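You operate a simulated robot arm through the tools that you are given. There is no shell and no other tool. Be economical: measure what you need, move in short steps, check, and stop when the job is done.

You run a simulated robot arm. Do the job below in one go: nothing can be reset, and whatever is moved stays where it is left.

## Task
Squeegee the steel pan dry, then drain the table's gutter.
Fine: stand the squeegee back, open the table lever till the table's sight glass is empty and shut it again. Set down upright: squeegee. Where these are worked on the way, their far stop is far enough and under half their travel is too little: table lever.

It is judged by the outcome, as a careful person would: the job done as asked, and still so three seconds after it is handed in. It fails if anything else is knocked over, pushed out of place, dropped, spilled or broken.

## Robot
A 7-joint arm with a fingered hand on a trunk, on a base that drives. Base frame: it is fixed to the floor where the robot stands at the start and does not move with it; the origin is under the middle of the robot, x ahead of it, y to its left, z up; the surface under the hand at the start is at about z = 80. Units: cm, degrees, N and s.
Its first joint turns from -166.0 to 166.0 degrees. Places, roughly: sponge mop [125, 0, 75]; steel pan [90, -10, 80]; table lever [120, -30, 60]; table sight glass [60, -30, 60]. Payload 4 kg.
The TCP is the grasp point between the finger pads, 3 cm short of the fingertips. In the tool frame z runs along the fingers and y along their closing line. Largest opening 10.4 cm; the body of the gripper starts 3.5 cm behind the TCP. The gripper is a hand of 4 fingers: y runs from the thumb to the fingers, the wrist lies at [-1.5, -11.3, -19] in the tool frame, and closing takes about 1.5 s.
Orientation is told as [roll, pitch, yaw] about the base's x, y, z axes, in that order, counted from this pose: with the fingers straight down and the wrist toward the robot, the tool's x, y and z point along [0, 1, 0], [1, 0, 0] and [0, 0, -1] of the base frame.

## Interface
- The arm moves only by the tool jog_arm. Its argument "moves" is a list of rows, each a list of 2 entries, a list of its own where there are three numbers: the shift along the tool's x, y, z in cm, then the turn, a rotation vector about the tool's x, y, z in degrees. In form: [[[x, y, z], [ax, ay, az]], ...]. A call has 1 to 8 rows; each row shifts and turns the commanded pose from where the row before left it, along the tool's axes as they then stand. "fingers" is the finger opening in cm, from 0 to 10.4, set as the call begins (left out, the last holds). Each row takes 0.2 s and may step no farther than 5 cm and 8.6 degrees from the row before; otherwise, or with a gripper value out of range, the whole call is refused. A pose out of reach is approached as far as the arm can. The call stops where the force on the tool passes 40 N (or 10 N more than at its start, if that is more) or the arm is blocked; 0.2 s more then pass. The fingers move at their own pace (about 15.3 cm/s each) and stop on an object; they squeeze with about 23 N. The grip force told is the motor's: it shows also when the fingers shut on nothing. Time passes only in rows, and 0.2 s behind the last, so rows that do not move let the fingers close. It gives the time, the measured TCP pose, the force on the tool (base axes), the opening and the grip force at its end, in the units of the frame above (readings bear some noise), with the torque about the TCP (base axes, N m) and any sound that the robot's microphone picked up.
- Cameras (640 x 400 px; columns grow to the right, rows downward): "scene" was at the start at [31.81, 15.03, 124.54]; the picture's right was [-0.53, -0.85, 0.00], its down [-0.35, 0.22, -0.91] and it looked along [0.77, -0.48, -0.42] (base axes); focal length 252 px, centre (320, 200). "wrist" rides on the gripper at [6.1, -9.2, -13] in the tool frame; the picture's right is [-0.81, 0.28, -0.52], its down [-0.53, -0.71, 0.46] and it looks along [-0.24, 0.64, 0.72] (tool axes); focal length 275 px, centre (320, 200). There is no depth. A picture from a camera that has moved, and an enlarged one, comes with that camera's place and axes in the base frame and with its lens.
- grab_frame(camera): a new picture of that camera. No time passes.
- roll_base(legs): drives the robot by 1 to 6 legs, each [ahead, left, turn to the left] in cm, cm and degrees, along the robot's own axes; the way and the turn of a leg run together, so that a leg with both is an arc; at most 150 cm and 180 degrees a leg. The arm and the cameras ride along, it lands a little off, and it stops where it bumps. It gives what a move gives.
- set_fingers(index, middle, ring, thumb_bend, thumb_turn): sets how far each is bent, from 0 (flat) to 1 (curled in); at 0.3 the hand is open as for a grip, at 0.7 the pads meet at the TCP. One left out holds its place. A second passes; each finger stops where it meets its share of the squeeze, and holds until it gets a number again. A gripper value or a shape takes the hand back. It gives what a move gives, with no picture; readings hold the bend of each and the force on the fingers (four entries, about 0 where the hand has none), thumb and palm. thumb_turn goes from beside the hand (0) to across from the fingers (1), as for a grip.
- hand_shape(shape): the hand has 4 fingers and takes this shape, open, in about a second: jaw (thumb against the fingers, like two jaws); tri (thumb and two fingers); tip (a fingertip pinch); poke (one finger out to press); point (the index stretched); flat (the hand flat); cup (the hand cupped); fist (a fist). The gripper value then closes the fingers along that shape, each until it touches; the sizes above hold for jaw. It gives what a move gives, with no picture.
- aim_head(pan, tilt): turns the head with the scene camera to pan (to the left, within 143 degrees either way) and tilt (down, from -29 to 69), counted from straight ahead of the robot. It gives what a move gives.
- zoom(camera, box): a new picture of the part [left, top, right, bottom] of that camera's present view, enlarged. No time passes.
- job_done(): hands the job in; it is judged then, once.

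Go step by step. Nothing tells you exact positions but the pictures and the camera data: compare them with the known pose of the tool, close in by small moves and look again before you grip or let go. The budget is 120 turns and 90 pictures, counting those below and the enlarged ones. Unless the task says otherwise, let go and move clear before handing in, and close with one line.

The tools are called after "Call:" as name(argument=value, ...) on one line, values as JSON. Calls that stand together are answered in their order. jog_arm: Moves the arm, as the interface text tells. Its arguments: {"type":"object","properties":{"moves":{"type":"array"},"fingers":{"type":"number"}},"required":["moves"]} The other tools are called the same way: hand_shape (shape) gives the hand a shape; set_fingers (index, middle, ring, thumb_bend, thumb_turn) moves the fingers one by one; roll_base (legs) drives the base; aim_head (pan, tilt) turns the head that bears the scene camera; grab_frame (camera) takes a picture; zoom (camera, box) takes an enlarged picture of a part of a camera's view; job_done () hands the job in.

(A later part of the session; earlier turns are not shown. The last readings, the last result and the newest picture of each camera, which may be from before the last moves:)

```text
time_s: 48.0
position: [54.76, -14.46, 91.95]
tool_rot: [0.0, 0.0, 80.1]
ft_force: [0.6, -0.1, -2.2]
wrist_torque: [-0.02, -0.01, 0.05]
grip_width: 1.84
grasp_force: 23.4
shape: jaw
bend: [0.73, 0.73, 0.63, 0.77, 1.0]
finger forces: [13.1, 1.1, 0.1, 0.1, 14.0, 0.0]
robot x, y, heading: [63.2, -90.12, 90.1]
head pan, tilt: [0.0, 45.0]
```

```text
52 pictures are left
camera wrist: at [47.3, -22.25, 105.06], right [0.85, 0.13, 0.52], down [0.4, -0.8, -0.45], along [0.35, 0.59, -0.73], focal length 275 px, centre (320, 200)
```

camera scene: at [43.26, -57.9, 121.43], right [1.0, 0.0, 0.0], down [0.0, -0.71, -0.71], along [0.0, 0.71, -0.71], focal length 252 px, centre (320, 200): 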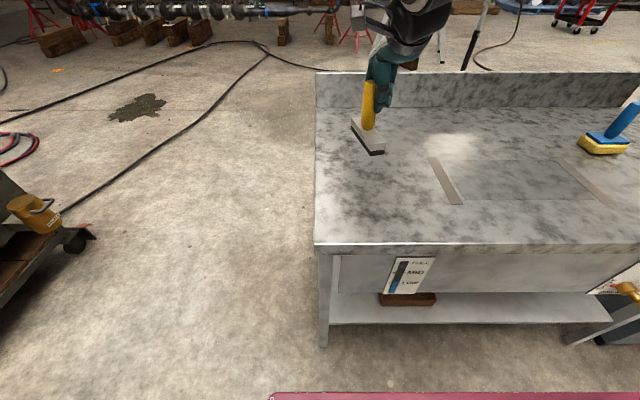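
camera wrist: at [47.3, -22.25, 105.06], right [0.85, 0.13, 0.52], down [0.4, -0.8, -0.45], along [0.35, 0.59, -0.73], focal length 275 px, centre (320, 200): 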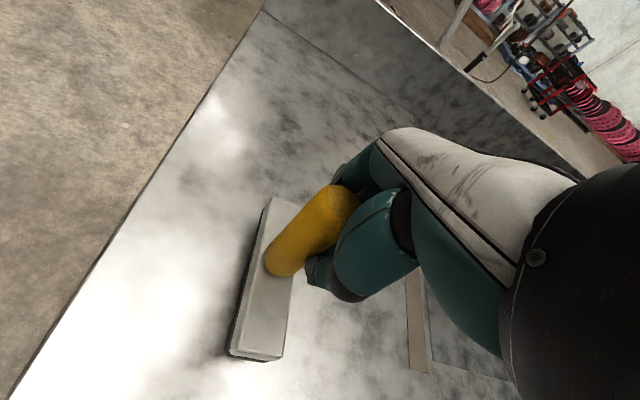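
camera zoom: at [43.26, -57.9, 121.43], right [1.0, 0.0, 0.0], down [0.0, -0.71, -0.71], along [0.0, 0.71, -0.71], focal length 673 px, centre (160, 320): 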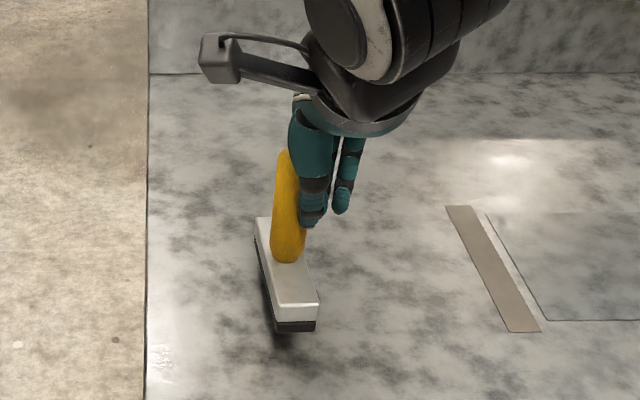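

Alignment is within about 3°. I'll lower gently to contact, pressing enough to seat it flat.

Call:
jog_arm(moves=[[[0, 0, 1], [0, 0, 2]], [[0, 0, 0.5], [0, 0, 0]], [[0, 0, 0.3], [0, 0, 0]], [[0, 0, 0], [0, 0, 0]]])

Call:
zoom(camera="scene", box=[300, 80, 460, 230])

```text
time_s: 49.0
position: [54.65, -14.31, 90.25]
tool_rot: [0.1, 0.1, 78.0]
ft_force: [-0.1, -0.7, 0.6]
wrist_torque: [0.1, 0.0, 0.0]
grip_width: 1.82
grasp_force: 23.2
shape: jaw
bend: [0.73, 0.73, 0.63, 0.77, 1.0]
finger forces: [12.7, 0.9, 0.0, 0.0, 14.4, 0.0]
robot x, y, heading: [62.8, -89.9, 89.7]
head pan, tilt: [0.0, 45.0]
```

```text
2.67 times, centred on (380, 155) of scene
camera zoom: at [43.26, -57.91, 121.43], right [1.0, 0.0, 0.0], down [0.0, -0.71, -0.71], along [0.0, 0.71, -0.71], focal length 673 px, centre (160, 320)
```

zoom: 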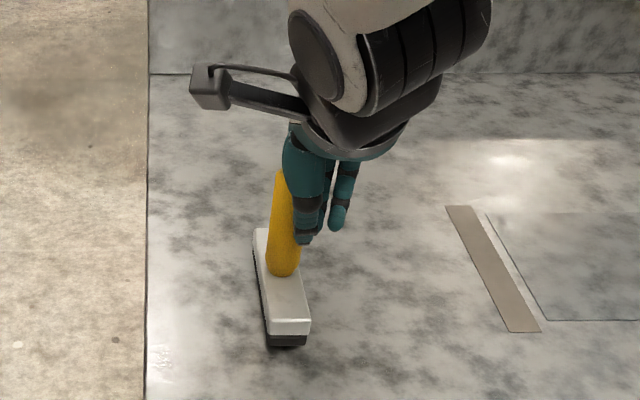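

Contact has begun, probably near end first. I'll press slightly more to seat it.

Call:
jog_arm(moves=[[[0, 0, 0.3], [0, 0, 0]], [[0, 0, 0.2], [0, 0, 0]], [[0, 0, 0], [0, 0, 0]]])

Call:
zoom(camera="scene", box=[340, 130, 436, 220])

```text
time_s: 49.8
position: [54.74, -14.34, 89.81]
tool_rot: [0.1, 0.0, 78.0]
ft_force: [0.9, -1.5, 14.4]
wrist_torque: [0.21, -0.01, -0.06]
grip_width: 1.9
grasp_force: 22.9
shape: jaw
bend: [0.74, 0.73, 0.63, 0.77, 1.0]
finger forces: [15.4, 1.1, 0.0, 0.0, 16.6, 0.0]
robot x, y, heading: [63.37, -90.0, 89.7]
head pan, tilt: [0.0, 45.0]
```

```text
4.44 times, centred on (388, 175) of scene
camera zoom: at [43.27, -57.95, 121.45], right [1.0, 0.0, 0.0], down [0.0, -0.71, -0.71], along [0.0, 0.71, -0.71], focal length 1122 px, centre (18, 311)
```

zoom: 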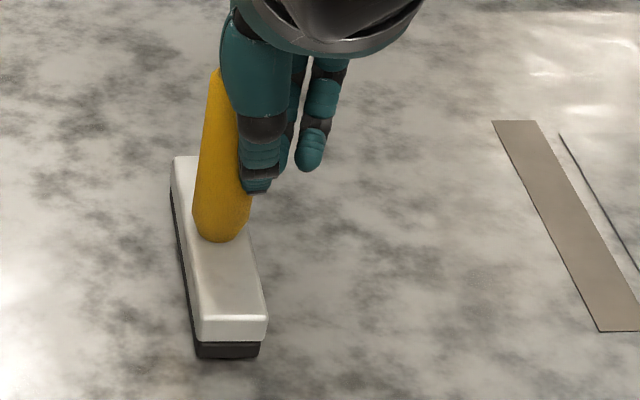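

It's flat and aligned with its original place. I'll release, opening fully.

Call:
jog_arm(moves=[[[0, 0, -0.25], [0, 0, 0]], [[0, 0, 0], [0, 0, 0]]])

Call:
jog_arm(moves=[[[0, 0, 0], [0, 0, 0]], [[0, 0, 0], [0, 0, 0]], [[0, 0, 0], [0, 0, 0]], [[0, 0, 0], [0, 0, 0]], [[0, 0, 0], [0, 0, 0]], [[0, 0, 0], [0, 0, 0]]], fingers=10.4)

Call:
zoom(camera="scene", box=[300, 80, 460, 230])

Call:
grab_frame(camera="wrist")

```text
time_s: 50.4
position: [54.61, -14.47, 89.9]
tool_rot: [0.0, 0.2, 78.0]
ft_force: [0.7, -0.2, -1.0]
wrist_torque: [0.13, -0.01, 0.02]
grip_width: 1.89
grasp_force: 23.1
shape: jaw
bend: [0.74, 0.73, 0.63, 0.77, 1.0]
finger forces: [14.2, 0.7, 0.0, 0.0, 14.2, 0.1]
robot x, y, heading: [63.3, -89.79, 89.8]
head pan, tilt: [0.0, 45.0]
```

```text
time_s: 51.8
position: [54.69, -14.39, 89.9]
tool_rot: [0.0, 0.1, 78.0]
ft_force: [0.6, -0.7, -0.1]
wrist_torque: [0.02, 0.02, -0.02]
grip_width: 10.37
grasp_force: 0.2
shape: jaw
bend: [0.3, 0.3, 0.3, 0.3, 0.98]
finger forces: [0.1, 0.1, 0.0, 0.0, 0.0, 0.1]
robot x, y, heading: [63.09, -89.87, 89.7]
head pan, tilt: [0.0, 45.0]
```

```text
2.67 times, centred on (380, 155) of scene
camera zoom: at [43.26, -57.91, 121.43], right [1.0, 0.0, 0.0], down [0.0, -0.71, -0.71], along [0.0, 0.71, -0.71], focal length 673 px, centre (160, 320)
```

zoom: 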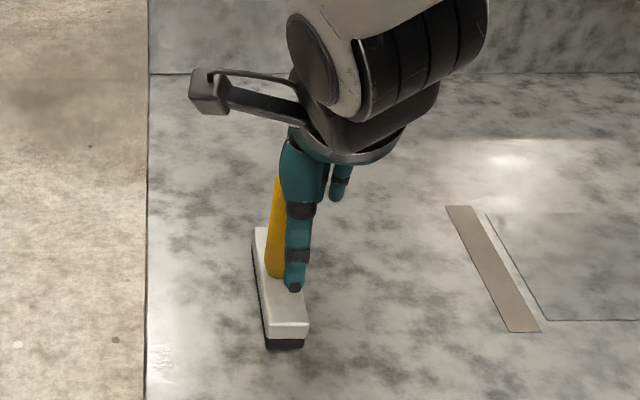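

```text
48 pictures are left
camera wrist: at [46.92, -21.94, 103.08], right [0.85, 0.1, 0.52], down [0.37, -0.81, -0.45], along [0.37, 0.58, -0.73], focal length 275 px, centre (320, 200)
```

wrist: 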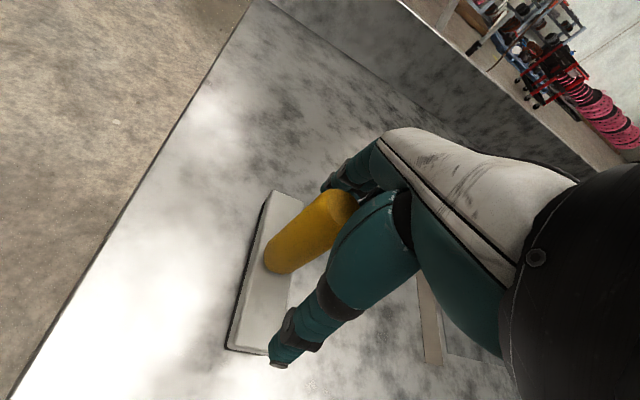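

Released and standing. I'll lift the hand straight up clear of it and view the squeegee.

Call:
jog_arm(moves=[[[0, 0, -2], [0, 0, 0]], [[0, 0, -4], [0, 0, 0]], [[0, 0, -5], [0, 0, 0]], [[0, 0, -5], [0, 0, 0]], [[0, 0, -5], [0, 0, 0]], [[0, 0, -5], [0, 0, -6]], [[0, 0, 0], [0, 0, -6]]])

Call:
grab_frame(camera="scene")

```text
time_s: 53.4
position: [54.75, -14.07, 115.75]
tool_rot: [0.0, 0.2, 90.0]
ft_force: [-1.0, 0.0, -0.7]
wrist_torque: [0.01, -0.05, -0.02]
grip_width: 10.37
grasp_force: 0.1
shape: jaw
bend: [0.3, 0.3, 0.3, 0.3, 0.98]
finger forces: [0.1, 0.0, 0.0, 0.0, 0.0, 0.0]
robot x, y, heading: [63.26, -90.17, 89.8]
head pan, tilt: [0.0, 45.0]
```

```text
47 pictures are left
camera scene: at [43.24, -57.91, 121.43], right [1.0, 0.0, 0.0], down [0.0, -0.71, -0.71], along [0.0, 0.71, -0.71], focal length 252 px, centre (320, 200)
```

scene: 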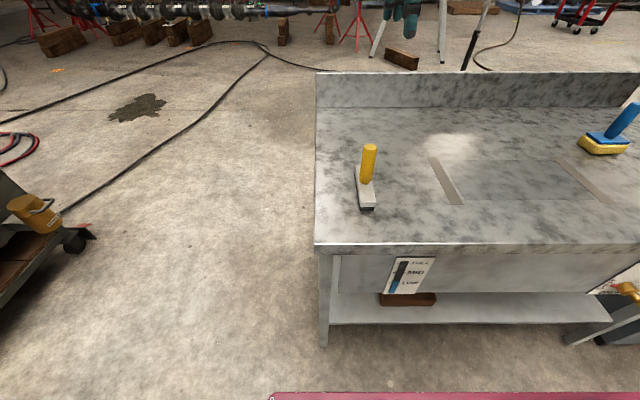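

The squeegee stands upright in its original place. Next is the lever: pivot at about (118.7,-33,62.8), handle running +x to about 130.7. I'll back off and drive right to face it.

Call:
roll_base(legs=[[-17, 0, 0], [0, -56, 0]])

Call:
aim_head(pan=-15, tilt=45)

Call:
grab_frame(camera="scene")

```text
time_s: 57.7
position: [110.8, -31.23, 115.85]
tool_rot: [0.0, 0.1, 90.3]
ft_force: [0.3, 0.5, -0.4]
wrist_torque: [0.0, 0.0, 0.01]
grip_width: 10.39
grasp_force: 0.1
shape: jaw
bend: [0.3, 0.3, 0.3, 0.3, 0.98]
finger forces: [0.1, 0.1, 0.1, 0.1, 0.0, 0.0]
robot x, y, heading: [119.62, -107.27, 90.1]
head pan, tilt: [0.0, 45.0]
```

```text
time_s: 58.5
position: [110.75, -31.27, 115.83]
tool_rot: [0.0, 0.1, 90.3]
ft_force: [-0.7, 0.4, -0.1]
wrist_torque: [-0.01, -0.01, 0.02]
grip_width: 10.37
grasp_force: 0.0
shape: jaw
bend: [0.3, 0.3, 0.3, 0.3, 0.98]
finger forces: [0.0, 0.0, 0.0, 0.0, 0.1, 0.1]
robot x, y, heading: [119.65, -106.89, 90.1]
head pan, tilt: [-15.0, 45.0]
```

```text
46 pictures are left
camera scene: at [101.56, -75.37, 121.43], right [0.97, -0.26, 0.0], down [-0.18, -0.68, -0.71], along [0.18, 0.68, -0.71], focal length 252 px, centre (320, 200)
```

scene: 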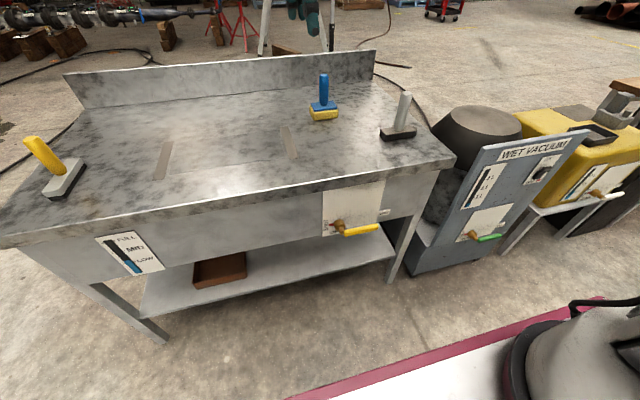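

Call:
zoom(camera="scene", box=[310, 170, 406, 250])

Call:
hand_shape(shape="poke")

Call:
jog_arm(moves=[[[0, -3, 0], [0, 0, 0]], [[0, -3, 0], [-8, 0, 0]], [[0, 0, 0], [-8, 0, 0]], [[0, 0, 0], [-8, 0, 0]], [[0, 0, 0], [-8, 0, 0]], [[0, 0, 0], [-8, 0, 0]], [[0, 0, 0], [0, 0, 0]]])

Call:
grab_frame(camera="scene")

Call:
grab_frame(camera="wrist")

```text
5.00 times, centred on (358, 210) of scene
camera zoom: at [101.56, -75.37, 121.43], right [0.97, -0.26, 0.0], down [-0.18, -0.68, -0.71], along [0.18, 0.68, -0.71], focal length 1262 px, centre (130, 150)
```

zoom: 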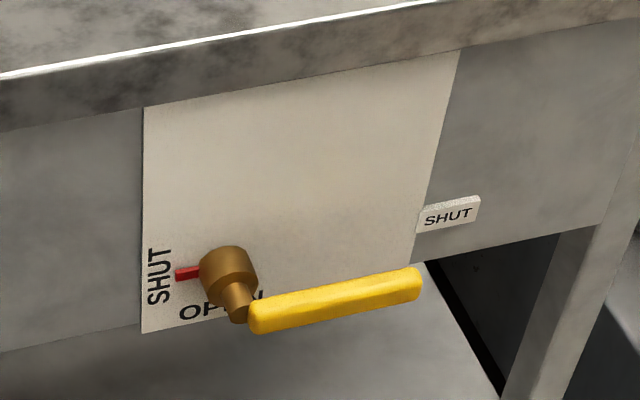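

```text
time_s: 59.4
position: [110.92, -31.33, 115.77]
tool_rot: [0.0, 0.2, 90.3]
ft_force: [-0.3, 0.4, 0.0]
wrist_torque: [0.0, -0.01, 0.03]
grip_width: 0.03
grasp_force: 0.1
shape: poke
bend: [0.7, 0.7, 0.99, 1.0, 1.0]
finger forces: [0.0, 0.0, 0.0, 0.0, 0.0, 0.0]
robot x, y, heading: [119.76, -107.08, 89.9]
head pan, tilt: [-15.0, 45.0]
```

```text
time_s: 61.0
position: [110.76, -37.27, 115.85]
tool_rot: [0.2, -40.0, 90.2]
ft_force: [0.8, 1.3, 0.3]
wrist_torque: [0.03, -0.02, 0.01]
grip_width: 0.0
grasp_force: 0.1
shape: poke
bend: [0.7, 0.7, 0.99, 1.0, 1.0]
finger forces: [0.0, 0.0, 0.0, 0.1, 0.0, 0.1]
robot x, y, heading: [119.12, -106.62, 90.2]
head pan, tilt: [-15.0, 45.0]
```

```text
44 pictures are left
camera scene: at [101.57, -75.38, 121.43], right [0.97, -0.26, 0.0], down [-0.18, -0.68, -0.71], along [0.18, 0.68, -0.71], focal length 252 px, centre (320, 200)
```

scene: 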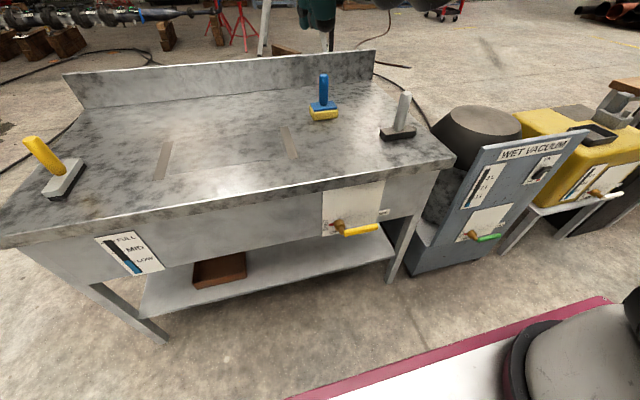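

```text
43 pictures are left
camera wrist: at [104.98, -52.65, 120.08], right [0.81, -0.12, 0.57], down [0.53, -0.25, -0.81], along [0.24, 0.96, -0.14], focal length 275 px, centre (320, 200)
```

wrist: 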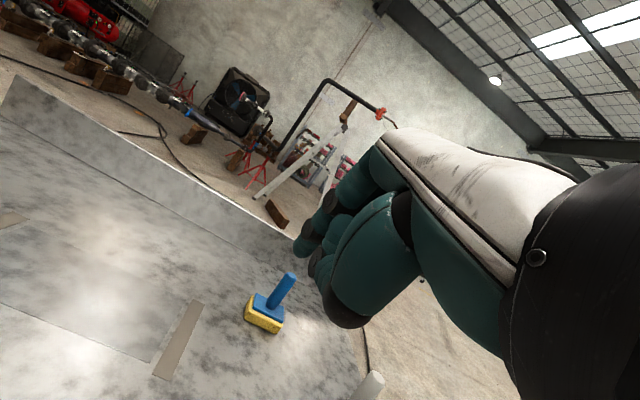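

The pointer is at SHUT on the left with OPEN below the hub, so opening swings the handle from right to up (CCW). I'll take the "point" shape and find where the index lies.

Call:
hand_shape(shape="point")

Call:
jog_arm(moves=[[[-4.5, 0, 0], [0, 0, 0]], [[-4.5, 0, 0], [0, 0, 0]], [[-4.5, -2, -3], [0, 0, 0]], [[0, -3, -3], [0, 0, 0]], [[0, -4, 0], [0, 0, 0]], [[0, -4, 0], [0, 0, 0]]])

Call:
aim_head(pan=-22, tilt=35)

Call:
grab_frame(camera="scene")

Call:
grab_frame(camera="wrist")

```text
time_s: 61.9
position: [110.91, -37.26, 115.94]
tool_rot: [0.2, -39.9, 90.2]
ft_force: [-0.3, -0.2, 0.1]
wrist_torque: [0.0, 0.04, 0.01]
grip_width: 0.03
grasp_force: 0.1
shape: point
bend: [0.2, 1.0, 1.0, 0.98, 0.88]
finger forces: [0.0, 0.1, 0.0, 0.0, 0.0, 0.0]
robot x, y, heading: [119.63, -107.12, 90.1]
head pan, tilt: [-15.0, 45.0]
```

```text
refused: row 3 steps farther than a row can; nothing moved
```

```text
time_s: 62.6
position: [110.9, -37.37, 115.85]
tool_rot: [0.1, -39.9, 90.2]
ft_force: [0.7, 0.3, 0.2]
wrist_torque: [-0.02, 0.03, 0.01]
grip_width: 0.02
grasp_force: 0.1
shape: point
bend: [0.2, 1.0, 1.0, 0.98, 0.88]
finger forces: [0.1, 0.0, 0.0, 0.0, 0.1, 0.0]
robot x, y, heading: [119.96, -106.98, 90.0]
head pan, tilt: [-22.0, 35.0]
```

```text
42 pictures are left
camera scene: at [102.76, -75.06, 122.91], right [0.93, -0.37, 0.0], down [-0.21, -0.53, -0.82], along [0.3, 0.76, -0.57], focal length 252 px, centre (320, 200)
```

scene: 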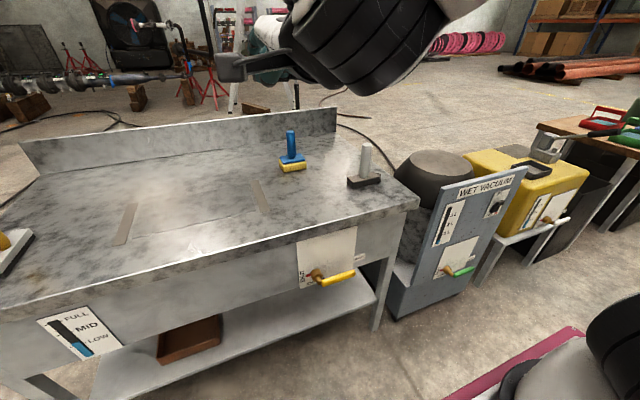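

```text
41 pictures are left
camera wrist: at [104.98, -52.64, 120.1], right [0.81, -0.12, 0.57], down [0.53, -0.25, -0.81], along [0.24, 0.96, -0.14], focal length 275 px, centre (320, 200)
```

wrist: 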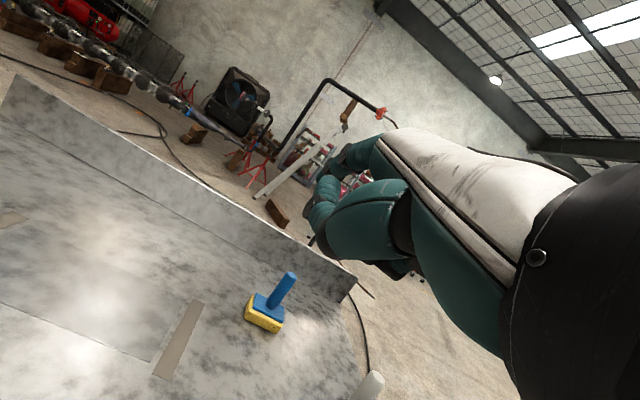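

The index points forward in the tool direction. I'll back the base 20 cm and shift right, bringing the hand out in front of the table, then lower the arm.

Call:
roll_base(legs=[[-20, 0, 0], [0, -10, 0]])

Call:
jog_arm(moves=[[[0, -3.2, 3.8], [0, 0, 0]], [[0, -3.2, 3.8], [0, 0, 0]], [[0, -3.2, 3.8], [0, 0, 0]], [[0, -3.2, 3.8], [0, 0, 0]], [[0, -3.2, 3.8], [0, 0, 0]], [[0, -3.2, 3.8], [0, 0, 0]], [[0, -3.2, 3.8], [0, 0, 0]]])

Call:
grab_frame(camera="scene")

Call:
grab_frame(camera="wrist")

```text
time_s: 64.9
position: [121.06, -57.18, 115.94]
tool_rot: [0.1, -39.9, 90.2]
ft_force: [0.1, 0.1, 0.6]
wrist_torque: [0.0, -0.01, -0.02]
grip_width: 0.0
grasp_force: 0.1
shape: point
bend: [0.2, 1.0, 1.0, 0.98, 0.88]
finger forces: [0.0, 0.0, 0.0, 0.1, 0.0, 0.0]
robot x, y, heading: [129.76, -127.23, 90.3]
head pan, tilt: [-22.0, 35.0]
```

```text
time_s: 66.5
position: [118.76, -54.76, 81.74]
tool_rot: [0.1, -39.8, 90.2]
ft_force: [-0.6, 1.0, 0.0]
wrist_torque: [-0.01, 0.0, 0.02]
grip_width: 0.0
grasp_force: 0.0
shape: point
bend: [0.2, 1.0, 1.0, 0.98, 0.88]
finger forces: [0.0, 0.0, 0.1, 0.0, 0.1, 0.1]
out of reach, approached as far as the arm can: row 2, 3, 4
robot x, y, heading: [129.64, -127.09, 90.3]
head pan, tilt: [-22.0, 35.0]
```

```text
40 pictures are left
camera scene: at [112.99, -94.92, 122.92], right [0.93, -0.37, 0.0], down [-0.21, -0.53, -0.82], along [0.31, 0.76, -0.57], focal length 252 px, centre (320, 200)
```

scene: 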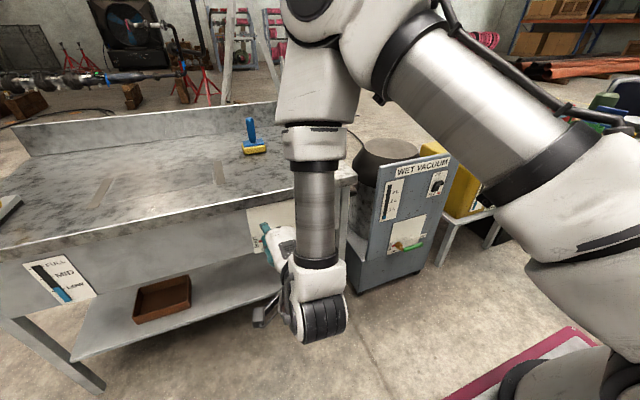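

```text
39 pictures are left
camera wrist: at [112.8, -70.04, 85.95], right [0.81, -0.12, 0.57], down [0.53, -0.25, -0.81], along [0.24, 0.96, -0.14], focal length 275 px, centre (320, 200)
```

wrist: 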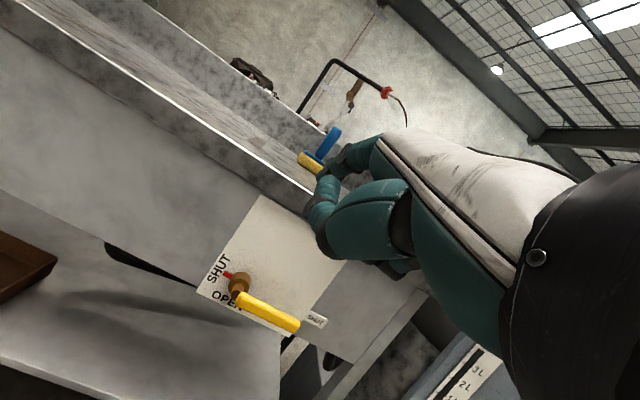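

The hand is now in front of the table, and the wrist camera sees the lever. I'll zoom in on the wrist view to locate the index tip.

Call:
zoom(camera="wrist", box=[180, 110, 420, 350])

Call:
zoom(camera="scene", box=[220, 200, 320, 290])

```text
1.67 times, centred on (300, 230) of wrist
camera zoom: at [112.8, -70.04, 85.95], right [0.81, -0.12, 0.57], down [0.53, -0.25, -0.81], along [0.24, 0.96, -0.14], focal length 459 px, centre (353, 150)
```

zoom: 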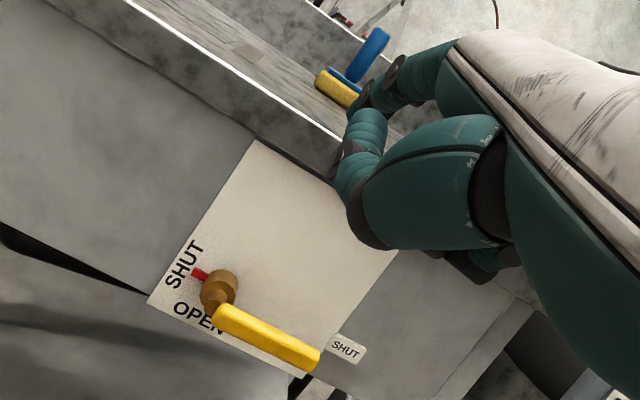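

```text
4.44 times, centred on (270, 245) of scene
camera zoom: at [112.99, -94.92, 122.92], right [0.93, -0.37, 0.0], down [-0.21, -0.53, -0.82], along [0.31, 0.76, -0.57], focal length 1122 px, centre (542, 0)
```

zoom: 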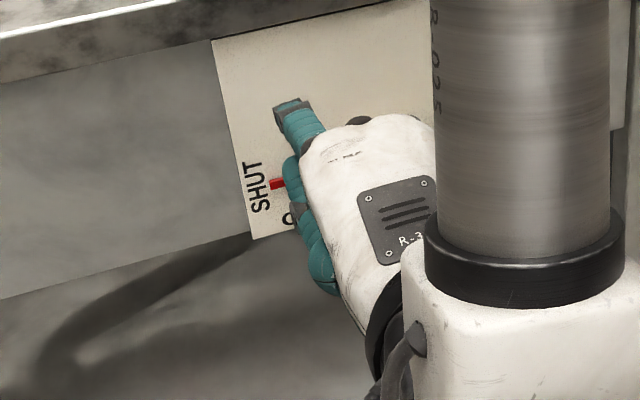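

The lever sits at pivot (120,-33.5,62) with its end at (130.4,·,62.3). The index tip is bent back, so I'll straighten it and tuck the thumb.

Call:
set_fingers(index=0.1, middle=1, ring=1, thumb_bend=1, thumb_turn=0.5)

Call:
zoom(camera="wrist", box=[180, 110, 420, 350])

Call:
zoom(camera="scene", box=[220, 200, 320, 290])

```text
time_s: 67.5
position: [118.73, -54.68, 81.82]
tool_rot: [0.1, -39.8, 90.2]
ft_force: [0.2, -0.3, -0.4]
wrist_torque: [0.04, 0.01, -0.01]
grip_width: 4.35
grasp_force: 0.1
shape: fingers
bend: [0.1, 1.0, 1.0, 1.0, 0.51]
finger forces: [0.0, 0.1, 0.0, 0.0, 0.0, 0.0]
robot x, y, heading: [129.74, -126.78, 90.1]
head pan, tilt: [-22.0, 35.0]
```

```text
1.67 times, centred on (300, 230) of wrist
camera zoom: at [112.79, -70.02, 85.97], right [0.81, -0.12, 0.57], down [0.53, -0.25, -0.81], along [0.24, 0.96, -0.14], focal length 459 px, centre (353, 150)
```

zoom: 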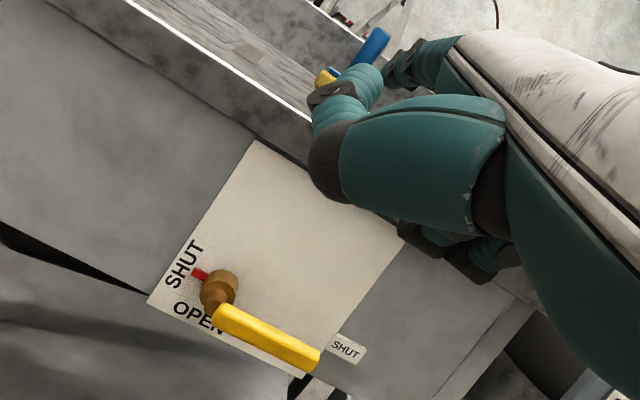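

```text
4.44 times, centred on (270, 245) of scene
camera zoom: at [112.98, -94.89, 122.91], right [0.93, -0.37, 0.0], down [-0.21, -0.53, -0.82], along [0.31, 0.76, -0.57], focal length 1122 px, centre (542, 0)
```

zoom: 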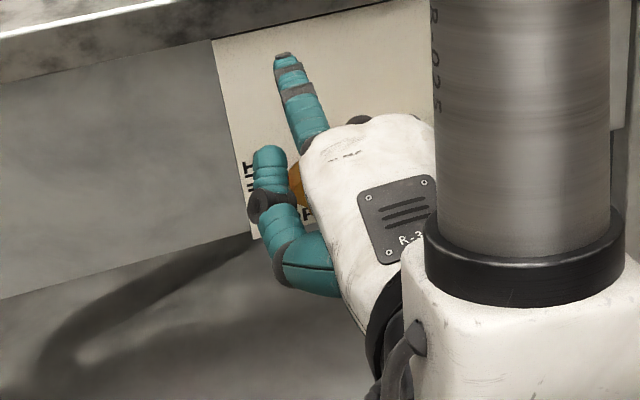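

Turning the thumb out was worse, so I'll tuck it back across.

Call:
set_fingers(index=0.1, thumb_bend=1, thumb_turn=1)

Call:
zoom(camera="wrist", box=[180, 110, 420, 350])

Call:
zoom(camera="scene", box=[220, 200, 320, 290])

```text
time_s: 68.5
position: [118.69, -54.61, 81.82]
tool_rot: [0.0, -40.0, 90.2]
ft_force: [-0.7, 0.5, 0.2]
wrist_torque: [-0.01, -0.01, 0.01]
grip_width: 3.85
grasp_force: 0.1
shape: fingers
bend: [0.1, 1.0, 1.0, 1.0, 1.0]
finger forces: [0.0, 0.0, 0.0, 0.0, 0.0, 0.0]
robot x, y, heading: [129.78, -127.07, 89.8]
head pan, tilt: [-22.0, 35.0]
```

```text
1.67 times, centred on (300, 230) of wrist
camera zoom: at [112.79, -70.02, 85.98], right [0.81, -0.12, 0.57], down [0.53, -0.25, -0.81], along [0.24, 0.96, -0.14], focal length 459 px, centre (353, 150)
```

zoom: 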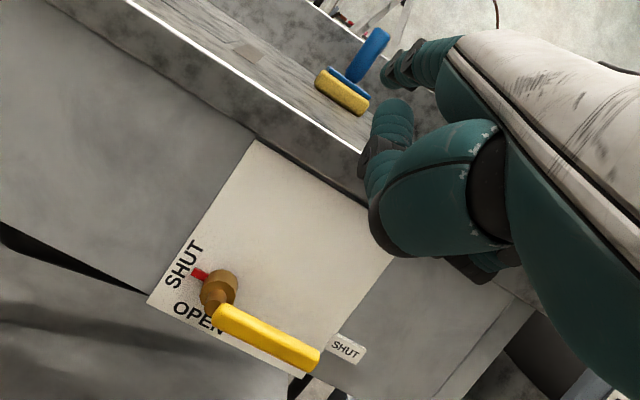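

```text
4.44 times, centred on (270, 245) of scene
camera zoom: at [112.98, -94.89, 122.91], right [0.93, -0.37, 0.0], down [-0.21, -0.53, -0.82], along [0.31, 0.76, -0.57], focal length 1122 px, centre (542, 0)
```

zoom: 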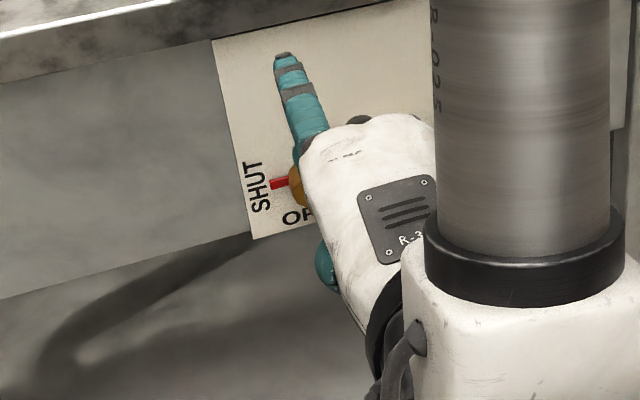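

The index is now a clean horizontal rod along +y, at TCP offset (-0.8, +8, +5). I'll lower to just under the handle's outer half, still in front of it.

Call:
jog_arm(moves=[[[-1.19, -2.29, 2.73], [0, 0, 0]], [[-1.19, -2.29, 2.73], [0, 0, 0]], [[-1.19, -2.29, 2.73], [0, 0, 0]], [[-1.19, -2.29, 2.73], [0, 0, 0]], [[-1.19, -2.29, 2.73], [0, 0, 0]], [[-1.19, -2.29, 2.73], [0, 0, 0]], [[-1.19, -2.29, 2.73], [0, 0, 0]], [[-1.19, -2.29, 2.73], [0, 0, 0]]])

Call:
grab_frame(camera="wrist")

Call:
grab_frame(camera="scene")

```text
time_s: 70.3
position: [122.18, -55.2, 55.06]
tool_rot: [-1.0, -39.8, 90.3]
ft_force: [0.1, 0.1, 0.7]
wrist_torque: [0.0, 0.0, 0.02]
grip_width: 3.83
grasp_force: 0.0
shape: fingers
bend: [0.1, 1.0, 1.0, 1.0, 1.0]
finger forces: [0.0, 0.0, 0.0, 0.1, 0.0, 0.0]
out of reach, approached as far as the arm can: row 5, 6, 7, 8
robot x, y, heading: [129.56, -127.18, 90.4]
head pan, tilt: [-22.0, 35.0]
```

```text
32 pictures are left
camera wrist: at [116.05, -70.43, 59.23], right [0.8, -0.13, 0.58], down [0.54, -0.26, -0.8], along [0.25, 0.96, -0.14], focal length 275 px, centre (320, 200)
```

wrist: 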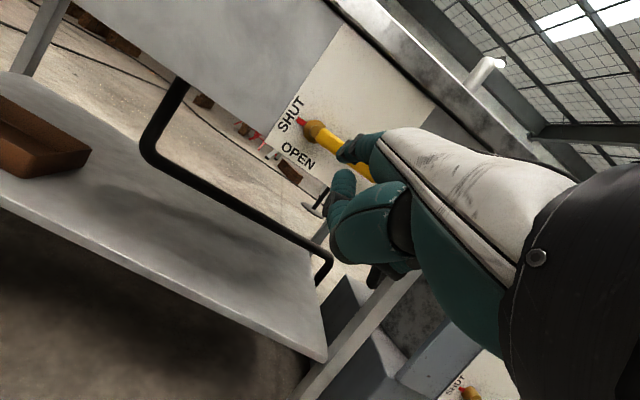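

```text
31 pictures are left
camera scene: at [112.99, -94.89, 122.91], right [0.93, -0.37, 0.0], down [-0.21, -0.53, -0.82], along [0.31, 0.76, -0.57], focal length 252 px, centre (320, 200)
```

scene: 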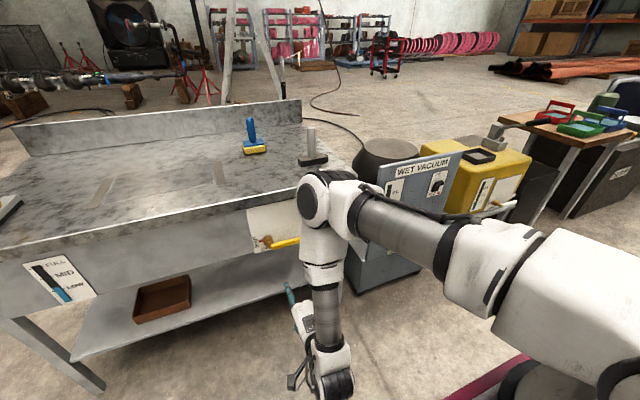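

The arm is near its limit close in and low. I'll back the base 14 cm and shift right 6 so the arm can work more stretched, then lower a bit more.

Call:
roll_base(legs=[[-14, 0, 0], [0, -6, 0]])

Call:
jog_arm(moves=[[[0, 3.06, 2.57], [0, 0, 0]], [[0, 3.06, 2.57], [0, 0, 0]], [[0, 3.06, 2.57], [0, 0, 0]], [[0, -1.35, 1.61], [0, 0, 0]], [[0, 0, 0], [0, 0, 0]]])

Call:
grab_frame(camera="wrist")

```text
time_s: 72.2
position: [128.28, -69.12, 55.04]
tool_rot: [-0.9, -39.7, 90.1]
ft_force: [0.3, 0.2, 0.5]
wrist_torque: [0.0, -0.03, 0.01]
grip_width: 3.82
grasp_force: 0.1
shape: fingers
bend: [0.1, 1.0, 1.0, 1.0, 1.0]
finger forces: [0.0, 0.1, 0.1, 0.0, 0.0, 0.1]
robot x, y, heading: [135.72, -140.83, 89.9]
head pan, tilt: [-22.0, 35.0]
```

```text
time_s: 73.4
position: [128.37, -57.22, 53.05]
tool_rot: [-1.3, -39.8, 90.1]
ft_force: [0.0, -1.1, 0.0]
wrist_torque: [0.02, 0.05, 0.01]
grip_width: 3.83
grasp_force: 0.0
shape: fingers
bend: [0.1, 1.0, 1.0, 1.0, 1.0]
finger forces: [0.0, 0.0, 0.0, 0.0, 0.1, 0.0]
robot x, y, heading: [135.89, -141.1, 90.4]
head pan, tilt: [-22.0, 35.0]
```

```text
30 pictures are left
camera wrist: at [122.1, -72.49, 57.08], right [0.8, -0.13, 0.59], down [0.54, -0.26, -0.8], along [0.26, 0.96, -0.14], focal length 275 px, centre (320, 200)
```

wrist: 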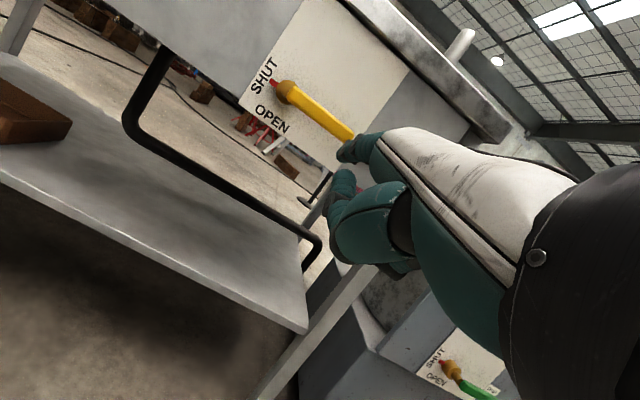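

Clear below the handle. I'll move forward so the index slides under it, then check.

Call:
jog_arm(moves=[[[0, 3.06, 2.57], [0, 0, 0]], [[0, 3.06, 2.57], [0, 0, 0]], [[0, 3.06, 2.57], [0, 0, 0]], [[0, 3.06, 2.57], [0, 0, 0]], [[0, 0, 0], [0, 0, 0]]])

Call:
zoom(camera="wrist", box=[200, 0, 440, 240])

Call:
grab_frame(camera="scene")

```text
time_s: 74.6
position: [128.33, -41.33, 52.68]
tool_rot: [-0.9, -39.6, 90.2]
ft_force: [0.5, 0.5, -0.1]
wrist_torque: [0.01, -0.02, -0.03]
grip_width: 3.8
grasp_force: 0.1
shape: fingers
bend: [0.1, 1.0, 1.0, 1.0, 1.0]
finger forces: [0.0, 0.0, 0.2, 0.1, 0.0, 0.0]
robot x, y, heading: [135.84, -141.31, 90.1]
head pan, tilt: [-22.0, 35.0]
```

```text
1.67 times, centred on (320, 120) of wrist
camera zoom: at [122.17, -56.51, 56.83], right [0.8, -0.13, 0.58], down [0.54, -0.26, -0.8], along [0.25, 0.96, -0.14], focal length 459 px, centre (320, 333)
```

zoom: 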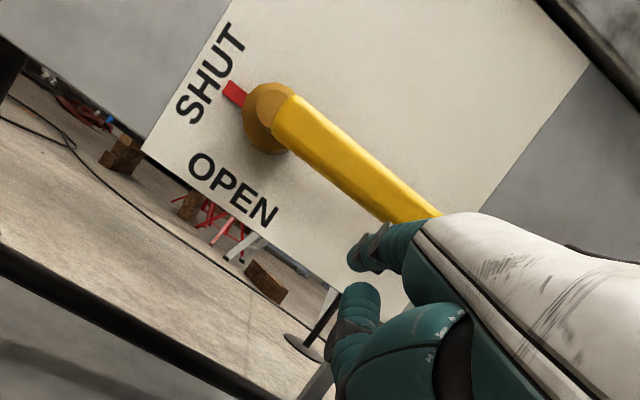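

```text
28 pictures are left
camera scene: at [119.07, -108.91, 122.91], right [0.93, -0.37, 0.0], down [-0.21, -0.53, -0.82], along [0.31, 0.76, -0.57], focal length 252 px, centre (320, 200)
```

scene: 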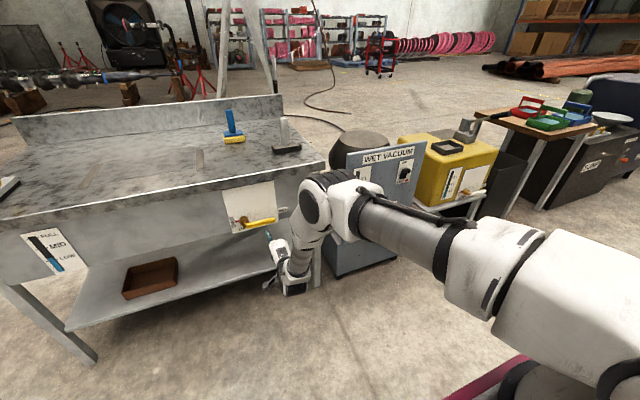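

I can see the glass from here too. I'll zoom on the finger and lever.

Call:
zoom(camera="scene", box=[216, 180, 306, 250])

```text
5.71 times, centred on (261, 215) of scene
camera zoom: at [119.07, -108.91, 122.91], right [0.93, -0.37, 0.0], down [-0.21, -0.53, -0.82], along [0.31, 0.76, -0.57], focal length 1442 px, centre (657, 114)
```

zoom: 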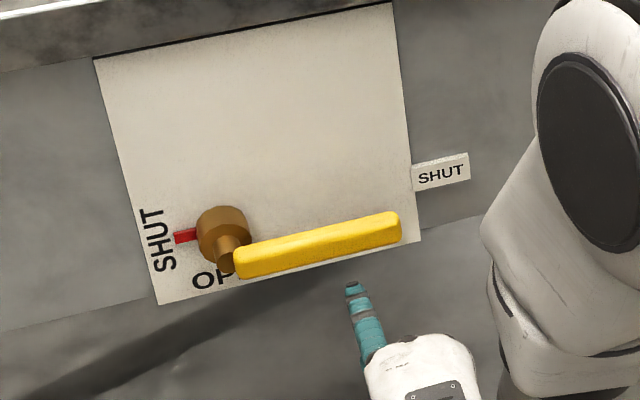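

The index sits just below the handle's outer part. I'll move 2.5 cm further in and begin pushing up along the arc.

Call:
jog_arm(moves=[[[0, 1.91, 1.61], [0, 0, 0]], [[0, 1.8, -2.14], [0, 0, 0]], [[-0.1, 1.35, -1.61], [0, 0, 0]], [[0.4, 1.35, -1.61], [0, 0, 0]], [[0, 0, 0], [0, 0, 0]]])

Call:
zoom(camera="scene", box=[216, 180, 306, 250])

```text
time_s: 75.8
position: [128.27, -38.86, 59.99]
tool_rot: [-1.0, -39.8, 90.2]
ft_force: [0.5, 0.0, -1.3]
wrist_torque: [-0.05, 0.0, -0.05]
grip_width: 3.8
grasp_force: 0.2
shape: fingers
bend: [0.1, 1.0, 1.0, 1.0, 1.0]
finger forces: [1.0, 0.0, 0.0, 0.0, 0.1, 0.0]
robot x, y, heading: [135.95, -140.7, 90.2]
head pan, tilt: [-22.0, 35.0]
```

```text
5.71 times, centred on (261, 215) of scene
camera zoom: at [119.07, -108.91, 122.91], right [0.93, -0.37, 0.0], down [-0.21, -0.53, -0.82], along [0.31, 0.76, -0.57], focal length 1442 px, centre (657, 114)
```

zoom: 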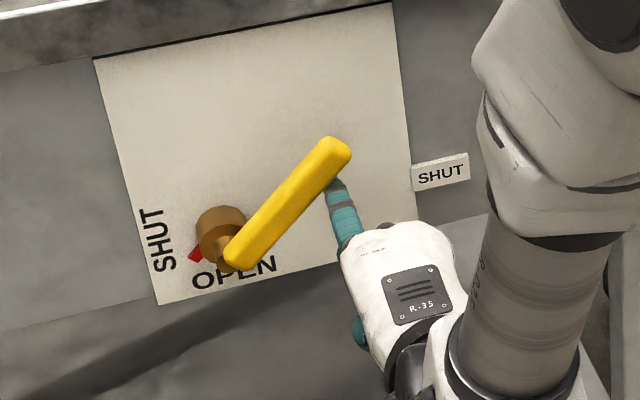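

The handle is swinging toward OPEN with little force. I'll continue along the arc.

Call:
jog_arm(moves=[[[0.9, 1.22, -1.46], [0, 0, 0]], [[1.4, 1.03, -1.23], [0, 0, 0]], [[1.8, 0.77, -0.92], [0, 0, 0]], [[2, 0.45, -0.54], [0, 0, 0]], [[0.8, 0, 0], [0, 0, 0]], [[0, 0, 0], [0, 0, 0]]])

Call:
zoom(camera="scene", box=[216, 180, 306, 250])

Call:
zoom(camera="scene", box=[10, 220, 80, 280])

```text
time_s: 77.2
position: [121.3, -38.81, 65.22]
tool_rot: [-1.1, -39.7, 90.1]
ft_force: [11.8, 0.4, -4.8]
wrist_torque: [-0.26, 0.61, -0.65]
grip_width: 3.78
grasp_force: 6.2
shape: fingers
bend: [0.12, 1.0, 1.0, 1.0, 1.0]
finger forces: [11.2, 0.0, 0.1, 0.0, 0.0, 0.1]
robot x, y, heading: [135.86, -141.34, 90.0]
head pan, tilt: [-22.0, 35.0]
```

```text
5.71 times, centred on (261, 215) of scene
camera zoom: at [119.12, -108.89, 122.91], right [0.93, -0.37, 0.0], down [-0.21, -0.53, -0.82], along [0.31, 0.76, -0.57], focal length 1442 px, centre (657, 114)
```

zoom: 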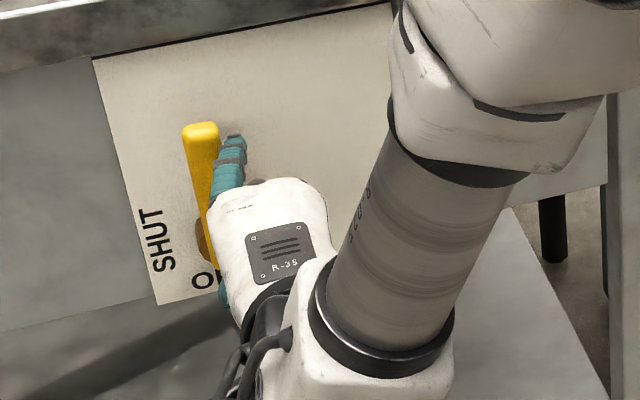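

```text
6.67 times, centred on (45, 250) of scene
camera zoom: at [119.12, -108.89, 122.91], right [0.93, -0.37, 0.0], down [-0.21, -0.53, -0.82], along [0.31, 0.76, -0.57], focal length 1683 px, centre (2153, -133)
```

zoom: 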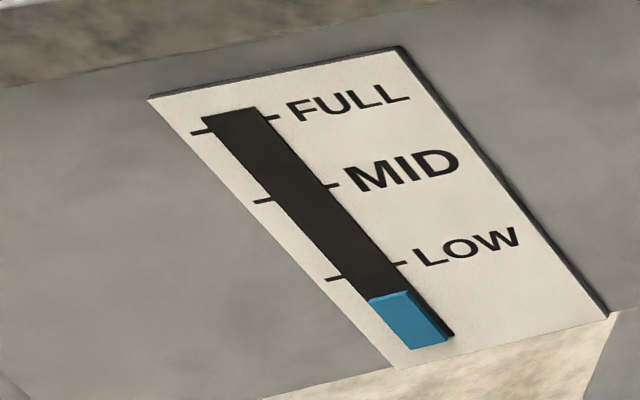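

The handle is at its far stop and the glass is draining. I'll back the finger out and move it to the handle's left side while it empties.

Call:
jog_arm(moves=[[[-1, 0, 0], [0, 0, 0]], [[0, -3.06, -2.57], [0, 0, 0]], [[0, -3.06, -2.57], [0, 0, 0]], [[3.5, 0, 0], [0, 0, 0]], [[3.5, 0, 0], [0, 0, 0]], [[0, 0, 0], [0, 0, 0]]])

Call:
zoom(camera="scene", box=[216, 180, 306, 250])

Call:
zoom(camera="scene", box=[10, 220, 80, 280])

```text
time_s: 78.6
position: [115.08, -46.71, 65.15]
tool_rot: [-1.0, -39.7, 90.0]
ft_force: [0.3, -0.2, 0.0]
wrist_torque: [-0.01, 0.04, 0.02]
grip_width: 3.84
grasp_force: 0.0
shape: fingers
bend: [0.1, 1.0, 1.0, 1.0, 1.0]
finger forces: [0.0, 0.1, 0.1, 0.0, 0.0, 0.1]
robot x, y, heading: [135.62, -141.22, 90.3]
head pan, tilt: [-22.0, 35.0]
```

```text
5.71 times, centred on (261, 215) of scene
camera zoom: at [119.07, -108.91, 122.91], right [0.93, -0.37, 0.0], down [-0.21, -0.53, -0.82], along [0.31, 0.76, -0.57], focal length 1442 px, centre (657, 114)
```

zoom: 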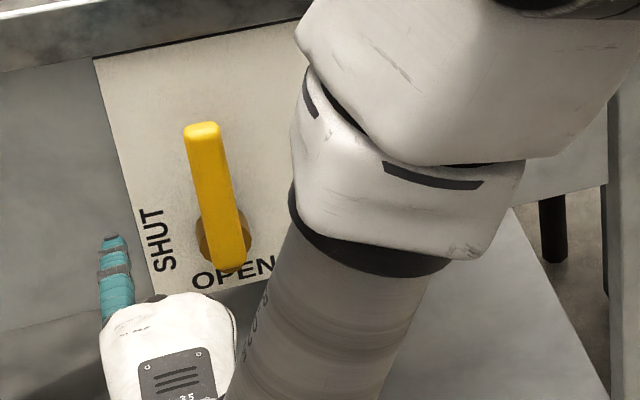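

```text
6.67 times, centred on (45, 250) of scene
camera zoom: at [119.07, -108.91, 122.91], right [0.93, -0.37, 0.0], down [-0.21, -0.53, -0.82], along [0.31, 0.76, -0.57], focal length 1683 px, centre (2153, -133)
```

zoom: 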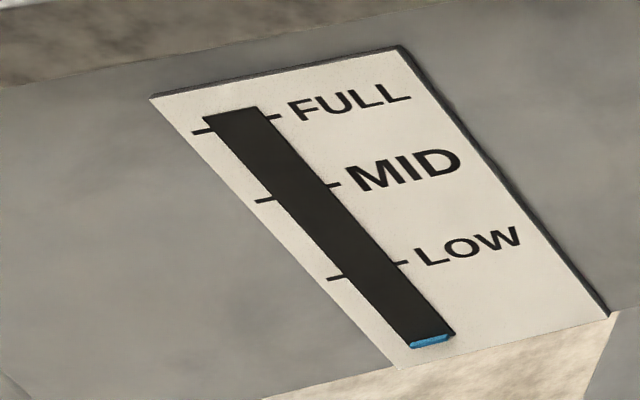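

It's almost empty, and the handle stays vertical. I'll move the finger in beside the handle's left side and wait a little.

Call:
jog_arm(moves=[[[0, 3.02, 2.54], [0, 0, 0]], [[0, 3.02, 2.54], [0, 0, 0]], [[0, 0, 0], [0, 0, 0]], [[0, 0, 0], [0, 0, 0]], [[0, 0, 0], [0, 0, 0]], [[0, 0, 0], [0, 0, 0]], [[0, 0, 0], [0, 0, 0]], [[0, 0, 0], [0, 0, 0]]])

Call:
zoom(camera="scene", box=[216, 180, 306, 250])

Call:
zoom(camera="scene", box=[10, 220, 80, 280])

```text
time_s: 80.4
position: [115.25, -38.71, 65.06]
tool_rot: [-0.9, -39.7, 90.1]
ft_force: [-0.3, -0.7, -0.6]
wrist_torque: [-0.03, 0.01, 0.0]
grip_width: 3.84
grasp_force: 0.1
shape: fingers
bend: [0.1, 1.0, 1.0, 1.0, 1.0]
finger forces: [0.0, 0.1, 0.0, 0.1, 0.1, 0.0]
robot x, y, heading: [135.97, -141.12, 90.0]
head pan, tilt: [-22.0, 35.0]
```

```text
5.71 times, centred on (261, 215) of scene
camera zoom: at [119.07, -108.91, 122.91], right [0.93, -0.37, 0.0], down [-0.21, -0.53, -0.82], along [0.31, 0.76, -0.57], focal length 1442 px, centre (657, 114)
```

zoom: 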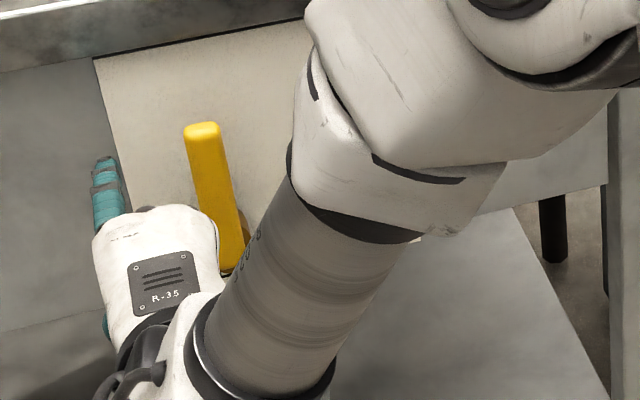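

```text
6.67 times, centred on (45, 250) of scene
camera zoom: at [119.07, -108.91, 122.91], right [0.93, -0.37, 0.0], down [-0.21, -0.53, -0.82], along [0.31, 0.76, -0.57], focal length 1683 px, centre (2153, -133)
```

zoom: 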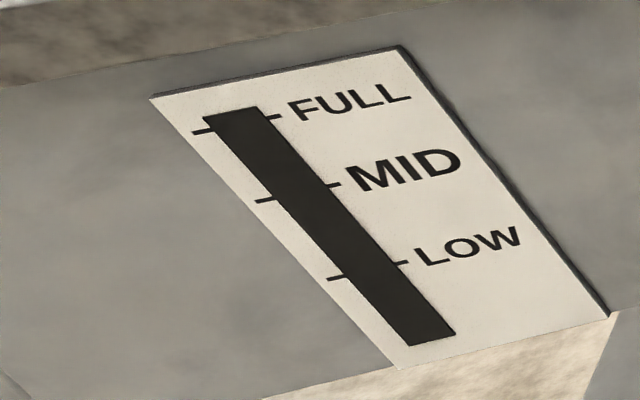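

The glass is empty. Now I'll push the handle right and down to shut.

Call:
jog_arm(moves=[[[-3.4, 0, 0], [0, 0, 0]], [[-2.1, 0.06, -0.08], [0, 0, 0]], [[-2.1, -0.32, 0.38], [0, 0, 0]], [[-1.9, -0.58, 0.69], [0, 0, 0]], [[-1.7, -0.96, 1.15], [0, 0, 0]], [[0, 0, 0], [0, 0, 0]]])

Call:
zoom(camera="wrist", box=[200, 0, 440, 240])

Call:
zoom(camera="scene", box=[216, 180, 306, 250])

```text
time_s: 81.8
position: [126.71, -38.81, 62.33]
tool_rot: [-1.0, -39.7, 90.2]
ft_force: [-0.9, -0.6, 0.8]
wrist_torque: [0.0, -0.02, 0.01]
grip_width: 3.86
grasp_force: 0.6
shape: fingers
bend: [0.1, 1.0, 1.0, 1.0, 1.0]
finger forces: [0.6, 0.1, 0.1, 0.1, 0.0, 0.1]
robot x, y, heading: [135.8, -140.67, 90.1]
head pan, tilt: [-22.0, 35.0]
```

```text
1.67 times, centred on (320, 120) of wrist
camera zoom: at [120.55, -54.06, 66.48], right [0.8, -0.13, 0.58], down [0.54, -0.26, -0.8], along [0.25, 0.96, -0.14], focal length 459 px, centre (320, 333)
```

zoom: 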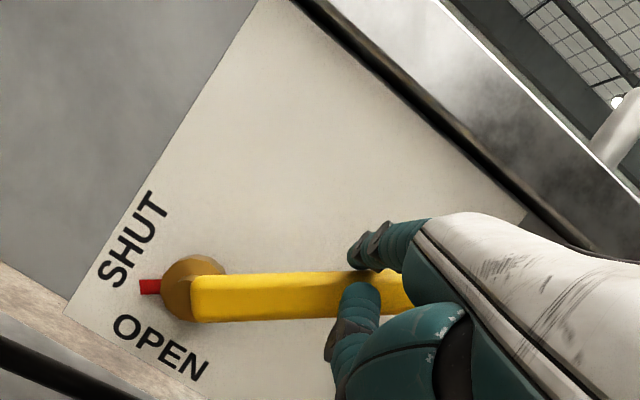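

```text
5.71 times, centred on (261, 215) of scene
camera zoom: at [119.07, -108.91, 122.91], right [0.93, -0.37, 0.0], down [-0.21, -0.53, -0.82], along [0.31, 0.76, -0.57], focal length 1442 px, centre (657, 114)
```

zoom: 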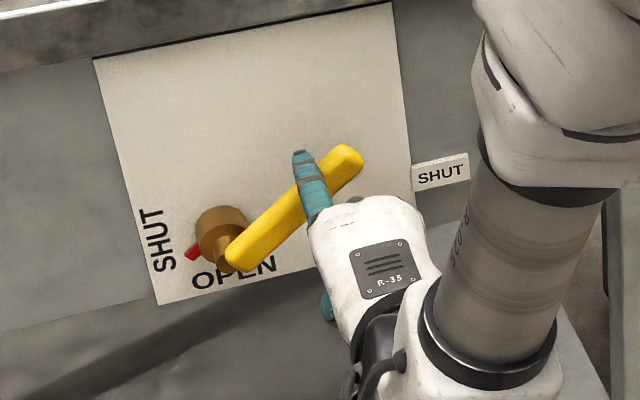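

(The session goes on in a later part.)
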